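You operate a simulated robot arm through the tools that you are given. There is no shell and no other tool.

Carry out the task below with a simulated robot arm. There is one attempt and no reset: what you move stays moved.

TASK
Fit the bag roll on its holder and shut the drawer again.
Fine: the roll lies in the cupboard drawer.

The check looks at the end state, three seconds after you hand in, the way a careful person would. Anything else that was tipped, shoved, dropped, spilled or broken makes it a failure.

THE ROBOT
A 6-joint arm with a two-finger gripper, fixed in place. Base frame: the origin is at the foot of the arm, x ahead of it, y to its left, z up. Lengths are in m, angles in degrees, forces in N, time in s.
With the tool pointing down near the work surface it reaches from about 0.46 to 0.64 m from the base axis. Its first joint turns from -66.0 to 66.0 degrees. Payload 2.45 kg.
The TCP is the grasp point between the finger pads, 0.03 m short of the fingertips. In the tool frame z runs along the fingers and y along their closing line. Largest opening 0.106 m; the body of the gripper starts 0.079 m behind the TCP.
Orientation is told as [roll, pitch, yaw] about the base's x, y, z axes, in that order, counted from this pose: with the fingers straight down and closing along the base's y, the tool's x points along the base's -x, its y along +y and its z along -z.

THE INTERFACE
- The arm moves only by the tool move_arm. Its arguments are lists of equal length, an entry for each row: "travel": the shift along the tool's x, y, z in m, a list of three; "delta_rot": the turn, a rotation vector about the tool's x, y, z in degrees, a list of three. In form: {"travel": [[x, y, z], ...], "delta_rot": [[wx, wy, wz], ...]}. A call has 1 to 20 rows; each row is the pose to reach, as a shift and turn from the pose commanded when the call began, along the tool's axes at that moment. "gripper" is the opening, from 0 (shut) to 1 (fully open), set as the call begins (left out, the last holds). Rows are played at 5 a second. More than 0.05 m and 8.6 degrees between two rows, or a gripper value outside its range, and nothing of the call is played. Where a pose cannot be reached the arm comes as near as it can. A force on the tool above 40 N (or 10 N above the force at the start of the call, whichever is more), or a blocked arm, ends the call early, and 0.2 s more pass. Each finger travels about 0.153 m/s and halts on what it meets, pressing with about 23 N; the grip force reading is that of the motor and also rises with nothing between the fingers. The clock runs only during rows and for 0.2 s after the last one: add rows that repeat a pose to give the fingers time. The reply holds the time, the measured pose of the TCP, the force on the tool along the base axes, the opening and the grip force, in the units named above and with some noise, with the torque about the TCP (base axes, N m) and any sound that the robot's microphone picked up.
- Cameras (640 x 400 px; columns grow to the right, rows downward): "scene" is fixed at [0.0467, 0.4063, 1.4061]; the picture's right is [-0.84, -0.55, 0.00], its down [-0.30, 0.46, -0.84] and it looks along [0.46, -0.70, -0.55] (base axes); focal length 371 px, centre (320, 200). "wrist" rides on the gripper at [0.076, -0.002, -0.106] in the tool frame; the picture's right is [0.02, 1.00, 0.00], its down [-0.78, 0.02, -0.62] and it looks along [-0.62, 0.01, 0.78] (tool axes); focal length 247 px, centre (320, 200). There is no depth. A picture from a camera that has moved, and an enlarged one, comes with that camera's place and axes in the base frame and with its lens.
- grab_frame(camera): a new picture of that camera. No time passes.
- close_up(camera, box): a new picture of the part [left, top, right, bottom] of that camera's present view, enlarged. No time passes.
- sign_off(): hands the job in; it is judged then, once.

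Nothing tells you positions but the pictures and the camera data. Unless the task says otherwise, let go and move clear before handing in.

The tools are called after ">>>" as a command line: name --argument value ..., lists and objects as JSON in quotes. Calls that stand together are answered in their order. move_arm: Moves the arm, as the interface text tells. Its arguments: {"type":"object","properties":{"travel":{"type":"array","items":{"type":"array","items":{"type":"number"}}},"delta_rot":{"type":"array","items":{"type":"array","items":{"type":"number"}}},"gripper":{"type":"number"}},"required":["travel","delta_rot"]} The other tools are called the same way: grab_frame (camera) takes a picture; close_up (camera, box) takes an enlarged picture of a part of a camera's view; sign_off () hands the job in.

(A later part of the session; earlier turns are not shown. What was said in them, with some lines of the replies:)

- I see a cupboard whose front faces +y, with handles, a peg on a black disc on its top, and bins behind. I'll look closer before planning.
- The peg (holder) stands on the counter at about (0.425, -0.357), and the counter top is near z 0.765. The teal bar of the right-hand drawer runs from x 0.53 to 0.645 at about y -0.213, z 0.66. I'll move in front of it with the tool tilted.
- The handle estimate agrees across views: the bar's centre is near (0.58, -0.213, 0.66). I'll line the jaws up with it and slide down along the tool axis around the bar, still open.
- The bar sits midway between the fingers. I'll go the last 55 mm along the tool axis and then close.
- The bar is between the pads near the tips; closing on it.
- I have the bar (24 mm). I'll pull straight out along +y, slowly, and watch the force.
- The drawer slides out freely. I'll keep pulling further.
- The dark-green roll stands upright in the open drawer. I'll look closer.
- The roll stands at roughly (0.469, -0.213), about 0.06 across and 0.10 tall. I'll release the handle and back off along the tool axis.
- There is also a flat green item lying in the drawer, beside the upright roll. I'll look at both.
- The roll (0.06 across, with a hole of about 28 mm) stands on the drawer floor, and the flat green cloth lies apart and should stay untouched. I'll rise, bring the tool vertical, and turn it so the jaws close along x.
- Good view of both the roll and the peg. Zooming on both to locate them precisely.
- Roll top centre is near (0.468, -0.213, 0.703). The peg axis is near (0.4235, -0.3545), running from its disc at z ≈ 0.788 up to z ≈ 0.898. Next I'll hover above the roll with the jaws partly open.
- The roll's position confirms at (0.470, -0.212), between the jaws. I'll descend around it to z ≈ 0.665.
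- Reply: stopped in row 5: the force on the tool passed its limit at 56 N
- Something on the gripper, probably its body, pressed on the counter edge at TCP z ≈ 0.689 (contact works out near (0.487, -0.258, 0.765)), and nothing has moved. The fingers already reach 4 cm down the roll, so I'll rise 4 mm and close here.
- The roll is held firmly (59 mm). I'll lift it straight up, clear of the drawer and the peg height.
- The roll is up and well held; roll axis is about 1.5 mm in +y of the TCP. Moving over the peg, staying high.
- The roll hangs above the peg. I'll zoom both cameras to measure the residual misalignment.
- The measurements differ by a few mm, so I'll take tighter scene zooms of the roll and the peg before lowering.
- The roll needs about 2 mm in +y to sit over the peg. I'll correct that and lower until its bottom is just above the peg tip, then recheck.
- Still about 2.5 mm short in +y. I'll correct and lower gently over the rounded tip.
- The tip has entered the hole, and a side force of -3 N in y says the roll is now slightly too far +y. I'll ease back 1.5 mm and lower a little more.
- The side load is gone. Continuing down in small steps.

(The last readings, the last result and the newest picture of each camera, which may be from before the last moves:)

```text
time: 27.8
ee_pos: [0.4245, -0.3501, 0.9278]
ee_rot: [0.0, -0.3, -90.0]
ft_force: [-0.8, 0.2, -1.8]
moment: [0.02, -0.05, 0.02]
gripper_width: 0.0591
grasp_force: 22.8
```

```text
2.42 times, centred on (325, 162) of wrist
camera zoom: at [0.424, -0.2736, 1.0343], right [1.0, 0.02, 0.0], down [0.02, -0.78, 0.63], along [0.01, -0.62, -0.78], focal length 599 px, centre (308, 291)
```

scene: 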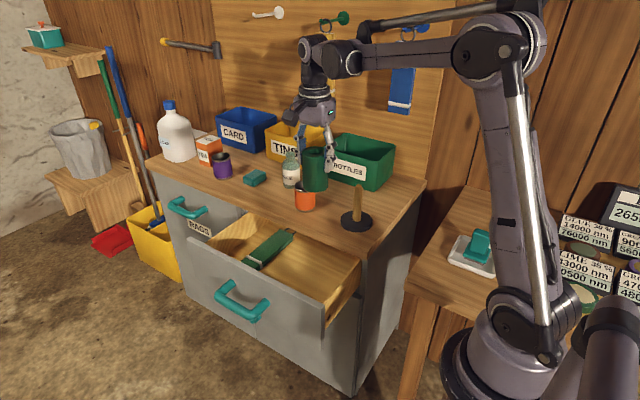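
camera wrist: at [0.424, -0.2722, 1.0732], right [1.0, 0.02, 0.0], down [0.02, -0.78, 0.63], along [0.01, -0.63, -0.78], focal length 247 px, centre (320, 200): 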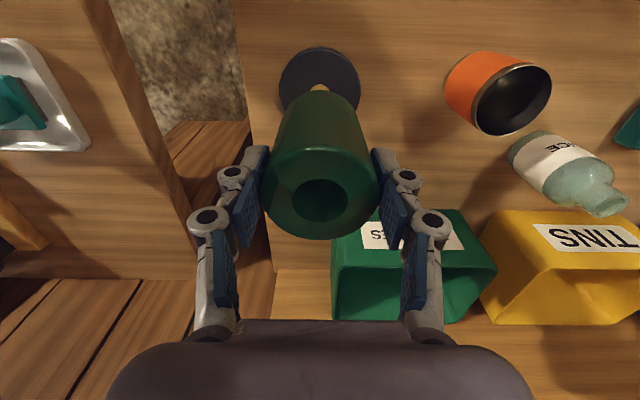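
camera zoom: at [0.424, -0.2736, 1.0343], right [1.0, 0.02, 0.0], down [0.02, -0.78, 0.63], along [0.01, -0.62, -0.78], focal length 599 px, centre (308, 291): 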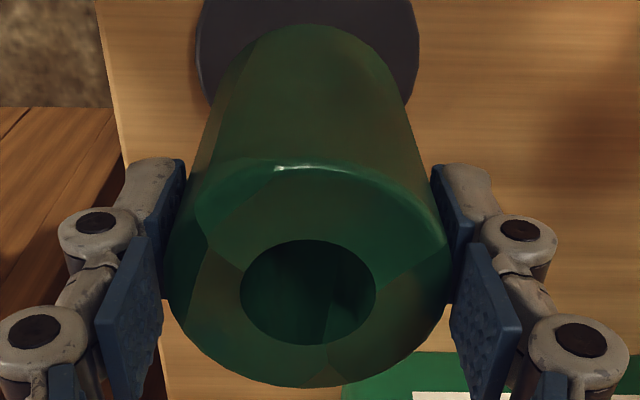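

The roll slides down the peg with no side load. About 5 cm remains, so I'll go most of that way.

>>> move_arm --travel '[[0, 0, 0.01], [0, 0, 0.02], [0, 0, 0.03], [0, 0, 0.038], [0, 0, 0.043], [0, 0, 0.043]]' --delta_rot '[[0, 0, 0], [0, 0, 0], [0, 0, 0], [0, 0, 0], [0, 0, 0], [0, 0, 0]]'

>>> close_up --camera "scene" --box '[325, 130, 385, 235]'

```text
time: 29.2
ee_pos: [0.4252, -0.3525, 0.8833]
ee_rot: [0.0, -0.3, -90.0]
ft_force: [-0.2, -0.5, -0.9]
moment: [-0.04, -0.03, 0.01]
gripper_width: 0.0591
grasp_force: 23.1
```

```text
3.81 times, centred on (355, 182) of scene
camera zoom: at [0.0467, 0.4063, 1.4061], right [-0.84, -0.55, 0.0], down [-0.3, 0.46, -0.84], along [0.46, -0.7, -0.55], focal length 1415 px, centre (187, 267)
```

zoom: 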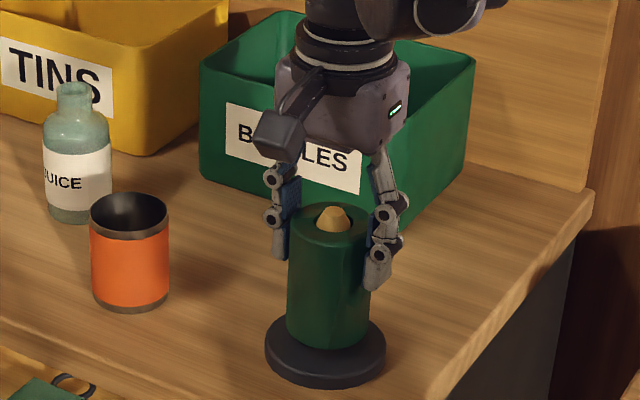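

The peg tip now shows through the top. I'll lower the last few millimetres until the disc takes the load.

>>> move_arm --travel '[[0, 0, 0.003], [0, 0, 0.005], [0, 0, 0.005]]' --delta_rot '[[0, 0, 0], [0, 0, 0], [0, 0, 0]]'

>>> close_up --camera "scene" --box '[335, 170, 380, 235]'

```text
time: 30.0
ee_pos: [0.425, -0.351, 0.8789]
ee_rot: [0.1, -0.3, -90.0]
ft_force: [0.0, 0.1, -0.9]
moment: [0.0, 0.01, -0.01]
gripper_width: 0.0596
grasp_force: 22.9
```

```text
6.15 times, centred on (358, 202) of scene
camera zoom: at [0.0467, 0.4063, 1.4061], right [-0.84, -0.55, 0.0], down [-0.3, 0.46, -0.84], along [0.46, -0.7, -0.55], focal length 2286 px, centre (89, 185)
```

zoom: 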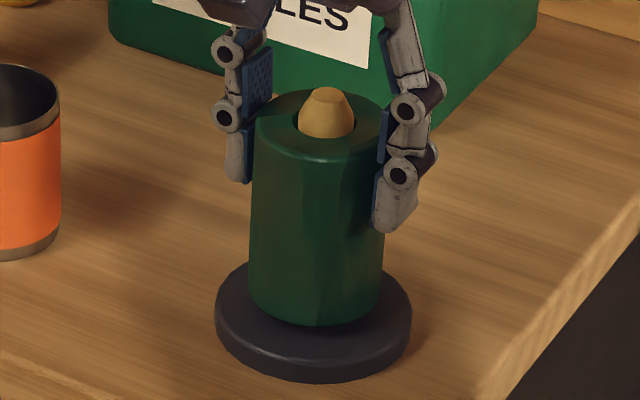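

>>> move_arm --travel '[[0, 0, 0.002], [0, 0, 0.004], [0, 0, 0.004]]' --delta_rot '[[0, 0, 0], [0, 0, 0], [0, 0, 0]]'

```text
time: 30.8
ee_pos: [0.4257, -0.3515, 0.8733]
ee_rot: [-0.1, -0.3, -90.0]
ft_force: [0.2, -0.6, -2.1]
moment: [-0.01, -0.01, -0.06]
gripper_width: 0.0594
grasp_force: 22.9
```

The disc has not taken the load yet; lowering a little more.

>>> move_arm --travel '[[0, 0, 0.0015], [0, 0, 0.003], [0, 0, 0.003]]' --delta_rot '[[0, 0, 0], [0, 0, 0], [0, 0, 0]]'

>>> close_up --camera "scene" --box '[335, 170, 380, 235]'

```text
time: 31.6
ee_pos: [0.4248, -0.3508, 0.8715]
ee_rot: [0.1, -0.3, -90.0]
ft_force: [-0.5, -0.2, 3.8]
moment: [0.0, -0.06, -0.03]
gripper_width: 0.0593
grasp_force: 23.0
```

```text
6.15 times, centred on (358, 202) of scene
camera zoom: at [0.0466, 0.4064, 1.4061], right [-0.84, -0.55, 0.0], down [-0.3, 0.46, -0.84], along [0.46, -0.7, -0.55], focal length 2286 px, centre (89, 185)
```

zoom: 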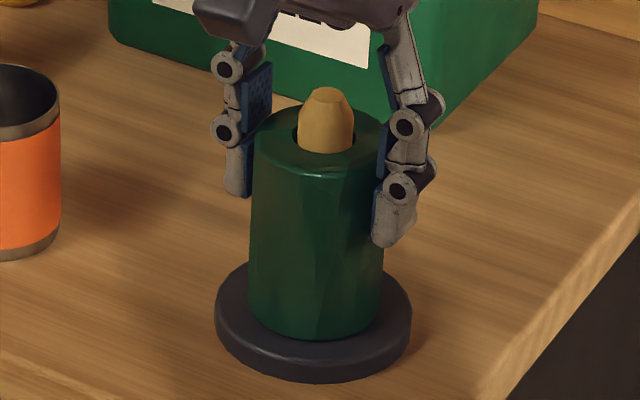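

The disc now carries the roll (+3.8 N upward). I'll let go and rise straight up.

>>> move_arm --travel '[[0, 0, 0], [0, 0, 0], [0, 0, 0], [0, 0, -0.015], [0, 0, -0.04], [0, 0, -0.08], [0, 0, -0.12], [0, 0, -0.16], [0, 0, -0.16]]' --delta_rot '[[0, 0, 0], [0, 0, 0], [0, 0, 0], [0, 0, 0], [0, 0, 0], [0, 0, 0], [0, 0, 0], [0, 0, 0], [0, 0, 0]]' --gripper 0.8

>>> grab_frame --camera "wrist"

>>> grab_frame --camera "scene"

>>> close_up --camera "scene" --box '[325, 160, 390, 245]'

```text
time: 33.6
ee_pos: [0.4282, -0.3503, 1.0303]
ee_rot: [0.0, -0.3, -90.0]
ft_force: [0.5, -0.5, -0.1]
moment: [0.01, -0.01, -0.01]
gripper_width: 0.0847
grasp_force: 0.1
```

```text
taken
camera wrist: at [0.4268, -0.2729, 1.1376], right [1.0, 0.02, 0.0], down [0.02, -0.78, 0.63], along [0.01, -0.62, -0.78], focal length 247 px, centre (320, 200)
```

wrist: 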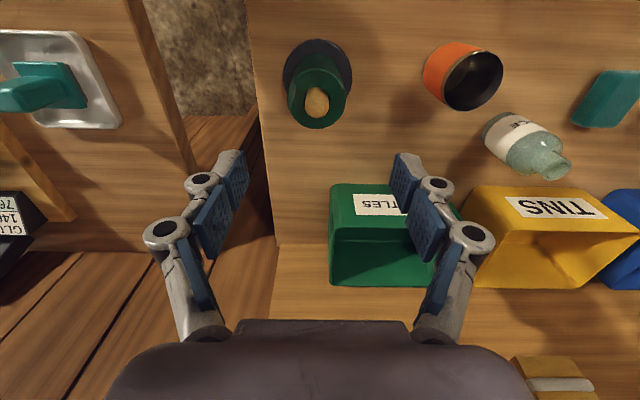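

```text
taken
```

scene: 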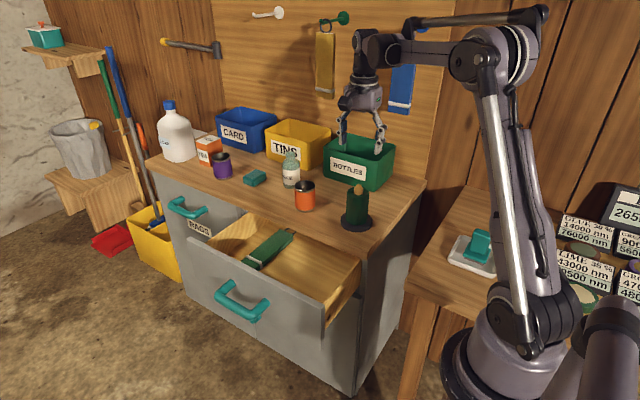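

```text
4.71 times, centred on (358, 202) of scene
camera zoom: at [0.0467, 0.4063, 1.4061], right [-0.84, -0.55, 0.0], down [-0.3, 0.46, -0.84], along [0.46, -0.7, -0.55], focal length 1748 px, centre (144, 188)
```

zoom: 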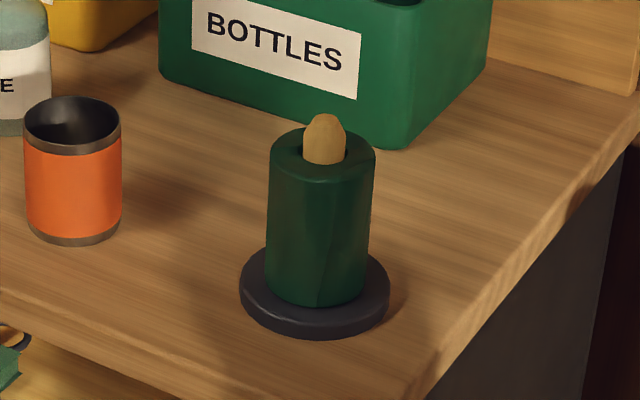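

The roll sits on the holder's disc with the peg through it, and nothing else has moved. Now the drawer: I'll swing back out front, undoing the yaw on the way.

>>> move_arm --travel '[[0.021, 0.006, 0], [0.042, 0.012, 0], [0.063, 0.018, 0], [0.083, 0.024, 0], [0.104, 0.03, 0], [0.125, 0.036, 0], [0.146, 0.042, 0], [0.167, 0.048, 0], [0.188, 0.054, 0], [0.208, 0.06, 0], [0.229, 0.066, 0], [0.25, 0.072, 0], [0.25, 0.072, 0]]' --delta_rot '[[0, 0, -7.5], [0, 0, -15], [0, 0, -22.5], [0, 0, -30], [0, 0, -37.5], [0, 0, -45], [0, 0, -52.5], [0, 0, -60], [0, 0, -67.5], [0, 0, -75], [0, 0, -82.5], [0, 0, -90], [0, 0, -90]]' --gripper 0.5

>>> move_arm --travel '[[-0.0108, 0.0209, 0.0286], [-0.0215, 0.0418, 0.0573], [-0.0323, 0.0626, 0.0859], [-0.043, 0.0835, 0.1145], [-0.0538, 0.1044, 0.1431], [-0.0645, 0.1253, 0.1718], [-0.0753, 0.1461, 0.2004], [-0.086, 0.167, 0.229], [-0.086, 0.167, 0.229]]' --delta_rot '[[3.75, 0, 0], [7.5, 0, 0], [11.25, 0, 0], [15, 0, 0], [18.75, 0, 0], [22.5, 0, 0], [26.25, 0, 0], [30, 0, 0], [30, 0, 0]]'

>>> grab_frame --camera "wrist"

>>> grab_frame --camera "scene"

```text
time: 36.4
ee_pos: [0.4956, -0.0991, 1.0295]
ee_rot: [-0.3, 0.0, 0.2]
ft_force: [-0.5, 0.0, 0.0]
moment: [0.02, -0.05, 0.0]
gripper_width: 0.0532
grasp_force: 0.0
```

```text
time: 38.4
ee_pos: [0.5829, 0.0661, 0.7976]
ee_rot: [-30.3, 0.0, 0.0]
ft_force: [0.0, -0.5, 1.2]
moment: [-0.02, 0.02, 0.02]
gripper_width: 0.053
grasp_force: 0.0
```

```text
taken
camera wrist: at [0.5075, 0.1191, 0.8919], right [-0.02, 0.86, -0.5], down [0.78, 0.33, 0.53], along [0.62, -0.38, -0.68], focal length 247 px, centre (320, 200)
```

wrist: 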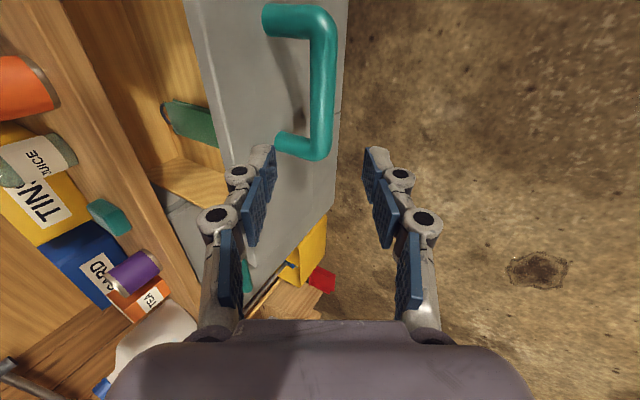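

```text
taken
```

scene: 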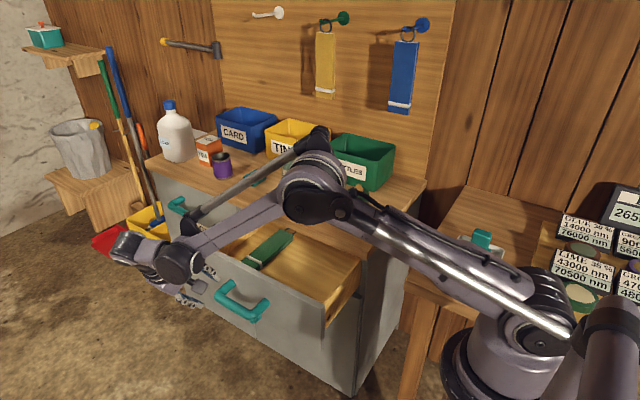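

The drawer is where I left it, bar at about y -0.011. I'll slide in along the tool axis around the bar again.

>>> move_arm --travel '[[0, 0, 0.04], [0, 0, 0.08], [0, 0, 0.11], [0, 0, 0.13], [0, 0, 0.145], [0, 0, 0.145]]' --delta_rot '[[0, 0, 0], [0, 0, 0], [0, 0, 0], [0, 0, 0], [0, 0, 0], [0, 0, 0]]'

>>> grab_frame --camera "wrist"

```text
time: 39.8
ee_pos: [0.5813, -0.0096, 0.6726]
ee_rot: [-30.4, 0.0, 0.0]
ft_force: [0.1, 1.3, 0.0]
moment: [-0.01, -0.02, -0.03]
gripper_width: 0.053
grasp_force: 0.1
```

```text
taken
camera wrist: at [0.5059, 0.0441, 0.7664], right [-0.02, 0.86, -0.5], down [0.78, 0.33, 0.53], along [0.62, -0.38, -0.68], focal length 247 px, centre (320, 200)
```

wrist: 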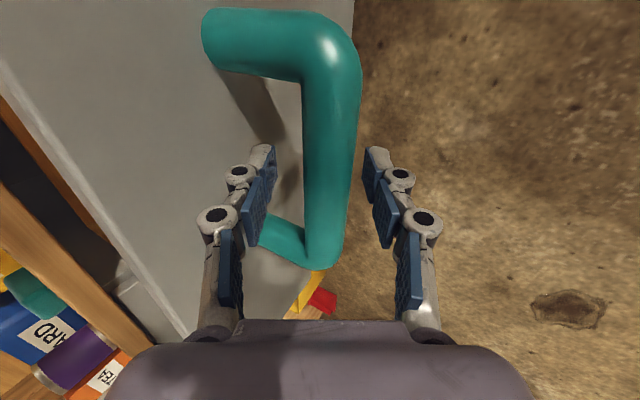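

The bar is between the pads. Closing, then pushing straight in along -y.

>>> move_arm --travel '[[0, 0.001, 0], [0, 0.002, 0], [0, 0.002, 0]]' --delta_rot '[[0, 0, 0], [0, 0, 0], [0, 0, 0]]' --gripper 0.0

>>> move_arm --travel '[[0, -0.0087, 0.005], [0, -0.026, 0.015], [0, -0.0433, 0.025], [0, -0.0606, 0.035], [0, -0.078, 0.045], [0, -0.0953, 0.055], [0, -0.1126, 0.065], [0, -0.13, 0.075], [0, -0.1472, 0.085], [0, -0.1559, 0.09], [0, -0.1559, 0.09]]' --delta_rot '[[0, 0, 0], [0, 0, 0], [0, 0, 0], [0, 0, 0], [0, 0, 0], [0, 0, 0], [0, 0, 0], [0, 0, 0], [0, 0, 0], [0, 0, 0], [0, 0, 0]]'

>>> grab_frame --camera "scene"

```text
time: 40.6
ee_pos: [0.582, -0.0068, 0.6725]
ee_rot: [-30.1, -0.1, -0.2]
ft_force: [-5.5, -0.7, -9.4]
moment: [-0.03, -0.86, -0.16]
gripper_width: 0.0233
grasp_force: 44.5
```

```text
time: 42.1
ee_pos: [0.5824, -0.1257, 0.6731]
ee_rot: [-29.9, -0.1, -0.1]
ft_force: [3.8, 0.1, -5.6]
moment: [-0.05, 0.1, -0.73]
gripper_width: 0.0235
grasp_force: 45.1
stopped in row 7: the force on the tool passed its limit at 41 N (the readings are from after the stop); the commanded pose is now the measured one
```

```text
taken
```

scene: 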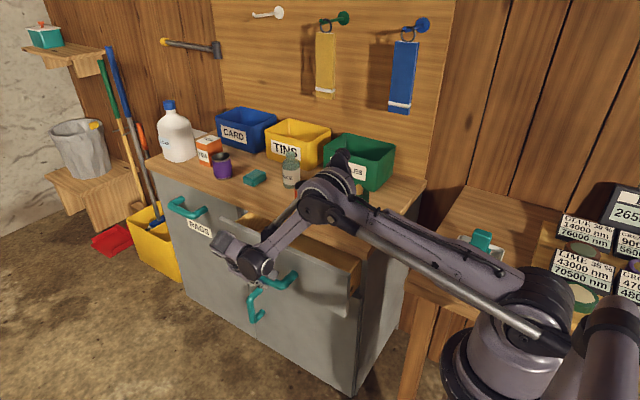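

The push stopped at y ≈ -0.126 with a force spike, and I need to see why before pushing again.

>>> close_up --camera "scene" --box '[230, 160, 400, 300]'

>>> grab_frame --camera "wrist"

```text
2.86 times, centred on (315, 230) of scene
camera zoom: at [0.0468, 0.4063, 1.4061], right [-0.84, -0.55, 0.0], down [-0.3, 0.46, -0.84], along [0.46, -0.7, -0.55], focal length 1061 px, centre (334, 114)
```

zoom: 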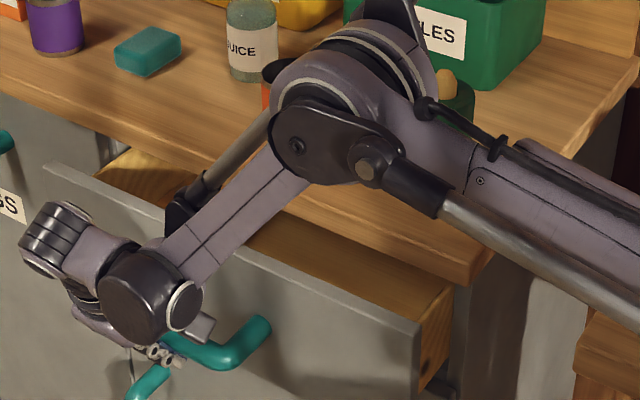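

```text
taken
camera wrist: at [0.5059, -0.0724, 0.7666], right [-0.02, 0.87, -0.5], down [0.78, 0.32, 0.53], along [0.62, -0.38, -0.69], focal length 247 px, centre (320, 200)
```

wrist: 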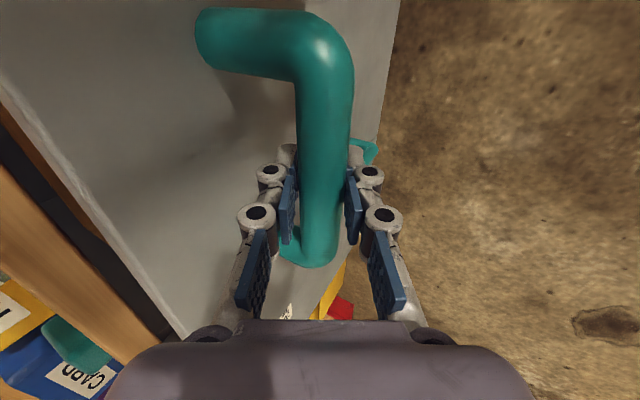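

Nothing visible blocks it: the roll still stands, the arm is clear and the door is unchanged. I'll try a slow small push and watch the forces.

>>> move_arm --travel '[[0, -0.0043, 0.0025], [0, -0.0087, 0.005], [0, -0.013, 0.0075], [0, -0.013, 0.0075]]' --delta_rot '[[0, 0, 0], [0, 0, 0], [0, 0, 0], [0, 0, 0]]'

```text
time: 43.1
ee_pos: [0.5815, -0.1404, 0.6711]
ee_rot: [-30.0, 0.0, 0.1]
ft_force: [6.3, 0.6, 1.2]
moment: [-0.02, -0.78, -0.12]
gripper_width: 0.0234
grasp_force: 44.8
```

It moves freely at low speed, so I'll continue in 1 cm steps.

>>> move_arm --travel '[[0, -0.0061, 0.0035], [0, -0.013, 0.0075], [0, -0.0199, 0.0115], [0, -0.0268, 0.0155], [0, -0.0338, 0.0195], [0, -0.0407, 0.0235], [0, -0.0407, 0.0235]]' --delta_rot '[[0, 0, 0], [0, 0, 0], [0, 0, 0], [0, 0, 0], [0, 0, 0], [0, 0, 0], [0, 0, 0]]'

>>> close_up --camera "scene" --box '[230, 160, 400, 300]'

```text
time: 44.7
ee_pos: [0.5821, -0.1873, 0.6721]
ee_rot: [-30.0, -0.1, 0.1]
ft_force: [21.0, 1.4, -5.3]
moment: [0.07, 0.27, -0.73]
gripper_width: 0.0231
grasp_force: 44.9
```

```text
2.86 times, centred on (315, 230) of scene
camera zoom: at [0.0471, 0.4063, 1.4061], right [-0.84, -0.55, 0.0], down [-0.3, 0.46, -0.84], along [0.46, -0.7, -0.55], focal length 1061 px, centre (334, 114)
```

zoom: 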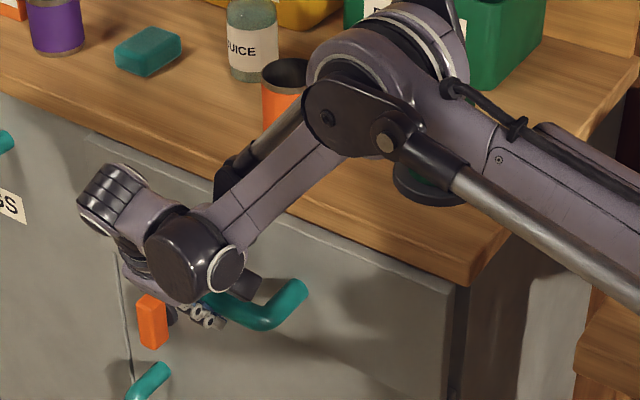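

The drawer is almost shut, but a sideways strain of 21 N has built up in the grip. I'll relax the jaws slightly around the bar and push the remaining 2 cm with the outer finger.

>>> move_arm --travel '[[0, 0, 0], [0, 0, 0]]' --delta_rot '[[0, 0, 0], [0, 0, 0]]' --gripper 0.32

>>> move_arm --travel '[[0, -0.0043, 0.0025], [0, -0.0087, 0.005], [0, -0.013, 0.0075], [0, -0.0156, 0.009], [0, -0.0182, 0.0105], [0, -0.0182, 0.0105]]' --delta_rot '[[0, 0, 0], [0, 0, 0], [0, 0, 0], [0, 0, 0], [0, 0, 0], [0, 0, 0]]'

>>> close_up --camera "scene" --box '[230, 160, 400, 300]'

>>> grab_frame --camera "wrist"

```text
time: 45.3
ee_pos: [0.5807, -0.1874, 0.6727]
ee_rot: [-30.1, 0.2, 0.0]
ft_force: [-0.7, -0.6, -0.2]
moment: [-0.01, -0.02, 0.04]
gripper_width: 0.0341
grasp_force: 0.1
```

```text
time: 46.7
ee_pos: [0.5826, -0.2085, 0.6726]
ee_rot: [-29.9, 0.0, 0.0]
ft_force: [0.1, 2.3, -0.6]
moment: [0.0, -0.01, -0.04]
gripper_width: 0.0346
grasp_force: 0.6
```

```text
2.86 times, centred on (315, 230) of scene
camera zoom: at [0.0467, 0.4063, 1.4061], right [-0.84, -0.55, 0.0], down [-0.3, 0.46, -0.84], along [0.46, -0.7, -0.55], focal length 1061 px, centre (334, 114)
```

zoom: 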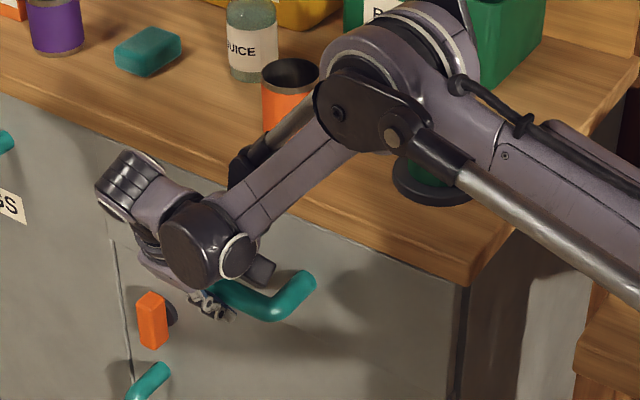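

```text
taken
camera wrist: at [0.5057, -0.1562, 0.7663], right [-0.02, 0.87, -0.5], down [0.78, 0.33, 0.53], along [0.62, -0.38, -0.69], focal length 247 px, centre (320, 200)
```

wrist: 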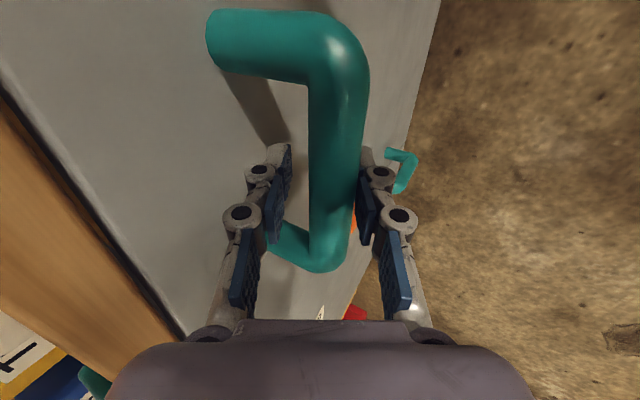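

The outer finger is pushing the bar. I'll continue a few mm until the drawer meets its stop.

>>> move_arm --travel '[[0, -0.0026, 0.0015], [0, -0.0052, 0.003], [0, -0.0069, 0.004], [0, -0.0069, 0.004]]' --delta_rot '[[0, 0, 0], [0, 0, 0], [0, 0, 0], [0, 0, 0]]'

```text
time: 47.7
ee_pos: [0.5813, -0.216, 0.6721]
ee_rot: [-29.9, 0.1, 0.0]
ft_force: [-0.2, 2.3, -0.8]
moment: [0.08, 0.01, 0.0]
gripper_width: 0.0355
grasp_force: 1.1
```

>>> move_arm --travel '[[0, -0.0017, 0.001], [0, -0.0035, 0.002], [0, -0.0035, 0.002]]' --delta_rot '[[0, 0, 0], [0, 0, 0], [0, 0, 0]]'

>>> close_up --camera "scene" --box '[230, 170, 430, 330]'

>>> grab_frame --camera "wrist"

```text
time: 48.5
ee_pos: [0.5827, -0.2201, 0.673]
ee_rot: [-29.9, 0.0, 0.1]
ft_force: [3.4, 6.9, -4.5]
moment: [0.06, -0.1, -0.12]
gripper_width: 0.0398
grasp_force: 3.9
```

```text
2.50 times, centred on (330, 250) of scene
camera zoom: at [0.0468, 0.4064, 1.4061], right [-0.84, -0.55, 0.0], down [-0.3, 0.46, -0.84], along [0.46, -0.7, -0.55], focal length 928 px, centre (295, 75)
```

zoom: 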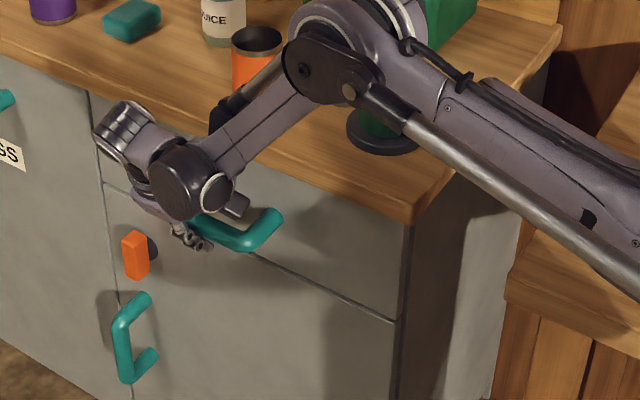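

```text
taken
camera wrist: at [0.5057, -0.1671, 0.7671], right [-0.02, 0.87, -0.5], down [0.78, 0.33, 0.53], along [0.62, -0.38, -0.69], focal length 247 px, centre (320, 200)
```

wrist: 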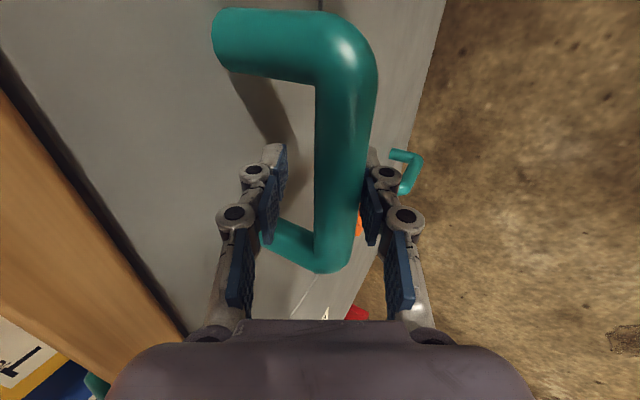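

The drawer matches its original shut position, and the fingers now give against the stop. I'll centre the jaws on the bar, open them, and back out along the tool axis.

>>> move_arm --travel '[[0, 0.004, -0.002], [0, 0.008, -0.004], [0, 0.008, -0.004]]' --delta_rot '[[0, 0, 0], [0, 0, 0], [0, 0, 0]]'

>>> move_arm --travel '[[0, 0, -0.005], [0, 0, -0.015], [0, 0, -0.03], [0, 0, -0.06], [0, 0, -0.1], [0, 0, -0.14], [0, 0, -0.18], [0, 0, -0.18]]' --delta_rot '[[0, 0, 0], [0, 0, 0], [0, 0, 0], [0, 0, 0], [0, 0, 0], [0, 0, 0], [0, 0, 0], [0, 0, 0]]' --gripper 0.48

>>> grab_frame --camera "scene"

>>> grab_frame --camera "wrist"

```text
time: 49.3
ee_pos: [0.5819, -0.211, 0.673]
ee_rot: [-29.9, -0.1, 0.0]
ft_force: [-0.4, 0.3, -0.4]
moment: [0.04, 0.01, -0.02]
gripper_width: 0.0339
grasp_force: 0.0
```

```text
time: 51.1
ee_pos: [0.5798, -0.1227, 0.8287]
ee_rot: [-30.0, -0.1, 0.0]
ft_force: [0.3, -0.3, 0.6]
moment: [-0.01, -0.01, 0.02]
gripper_width: 0.0509
grasp_force: 0.1
```

```text
taken
```

scene: 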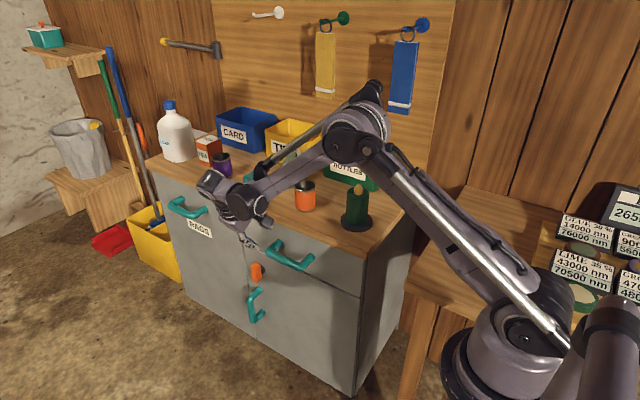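

```text
taken
camera wrist: at [0.504, -0.07, 0.923], right [-0.02, 0.87, -0.5], down [0.78, 0.33, 0.53], along [0.62, -0.38, -0.69], focal length 247 px, centre (320, 200)
```

wrist: 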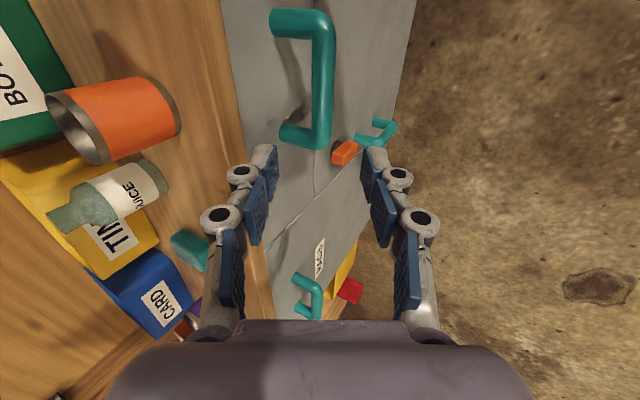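

The drawer looks flush. I'll bring the arm up clear and do a final comparison.

>>> move_arm --travel '[[0.013, -0.013, -0.031], [0.027, -0.027, -0.062], [0.04, -0.04, -0.093], [0.053, -0.053, -0.123], [0.067, -0.067, -0.154], [0.08, -0.08, -0.185], [0.08, -0.08, -0.185]]' --delta_rot '[[-5, 0, 0], [-10, 0, 0], [-15, 0, 0], [-20, 0, 0], [-25, 0, 0], [-30, 0, 0], [-30, 0, 0]]'

>>> grab_frame --camera "scene"

>>> close_up --camera "scene" --box '[230, 170, 430, 330]'

>>> grab_frame --camera "wrist"

```text
time: 52.7
ee_pos: [0.5034, -0.0951, 1.0296]
ee_rot: [0.1, 0.0, 0.0]
ft_force: [0.2, 0.0, -0.7]
moment: [0.03, -0.01, -0.02]
gripper_width: 0.0509
grasp_force: 0.0
```

```text
taken
```

scene: 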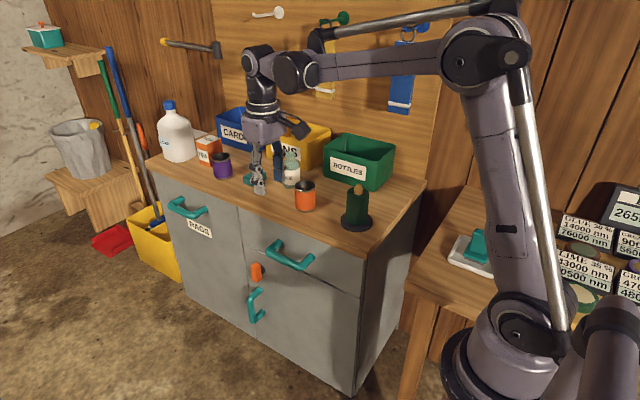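

```text
2.50 times, centred on (330, 250) of scene
camera zoom: at [0.0467, 0.4063, 1.4061], right [-0.84, -0.55, 0.0], down [-0.3, 0.46, -0.84], along [0.46, -0.7, -0.55], focal length 928 px, centre (295, 75)
```

zoom: 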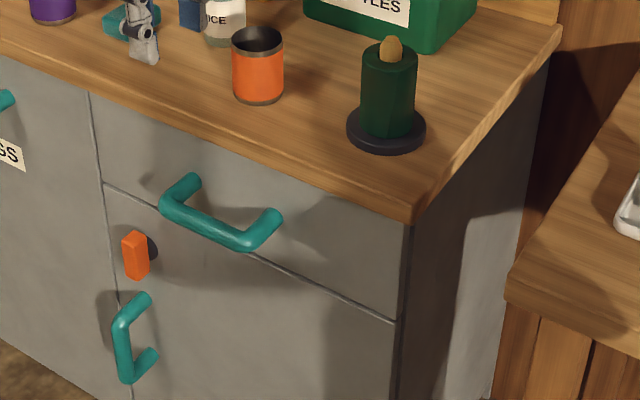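

```text
taken
camera wrist: at [0.4273, -0.0957, 1.1372], right [-0.02, 1.0, 0.0], down [0.78, 0.02, 0.62], along [0.62, 0.02, -0.78], focal length 247 px, centre (320, 200)
```

wrist: 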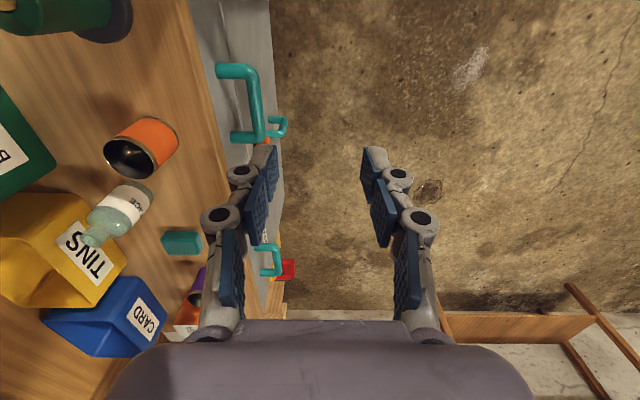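

The roll stands on its holder with the peg through it. The drawer front matches its original shut position exactly, and everything else is where it was. The arm is clear, so I'm handing in.

>>> sign_off

```text
The job is handed in.
```

The bag roll is on its holder: it rests on the black disc with the wooden peg through it. The drawer is shut again, and in the last pictures its front lines up with where it started.

- **Counter contact:** while lowering over the roll, the gripper touched the counter edge and stopped. Nothing moved, so I gripped the roll a little higher.
- **Closing the drawer:** the first push stopped partway when the force limit tripped. It went in freely at a slower speed, and nothing was blocking it.
- **Everything else:** the bins, cans and bottle look untouched. The flat green item in the drawer stayed lying in it, though I didn't see it again after the drawer was closed.

The arm has let go and is clear of the cupboard. The job is handed in; the check's result wasn't shown.
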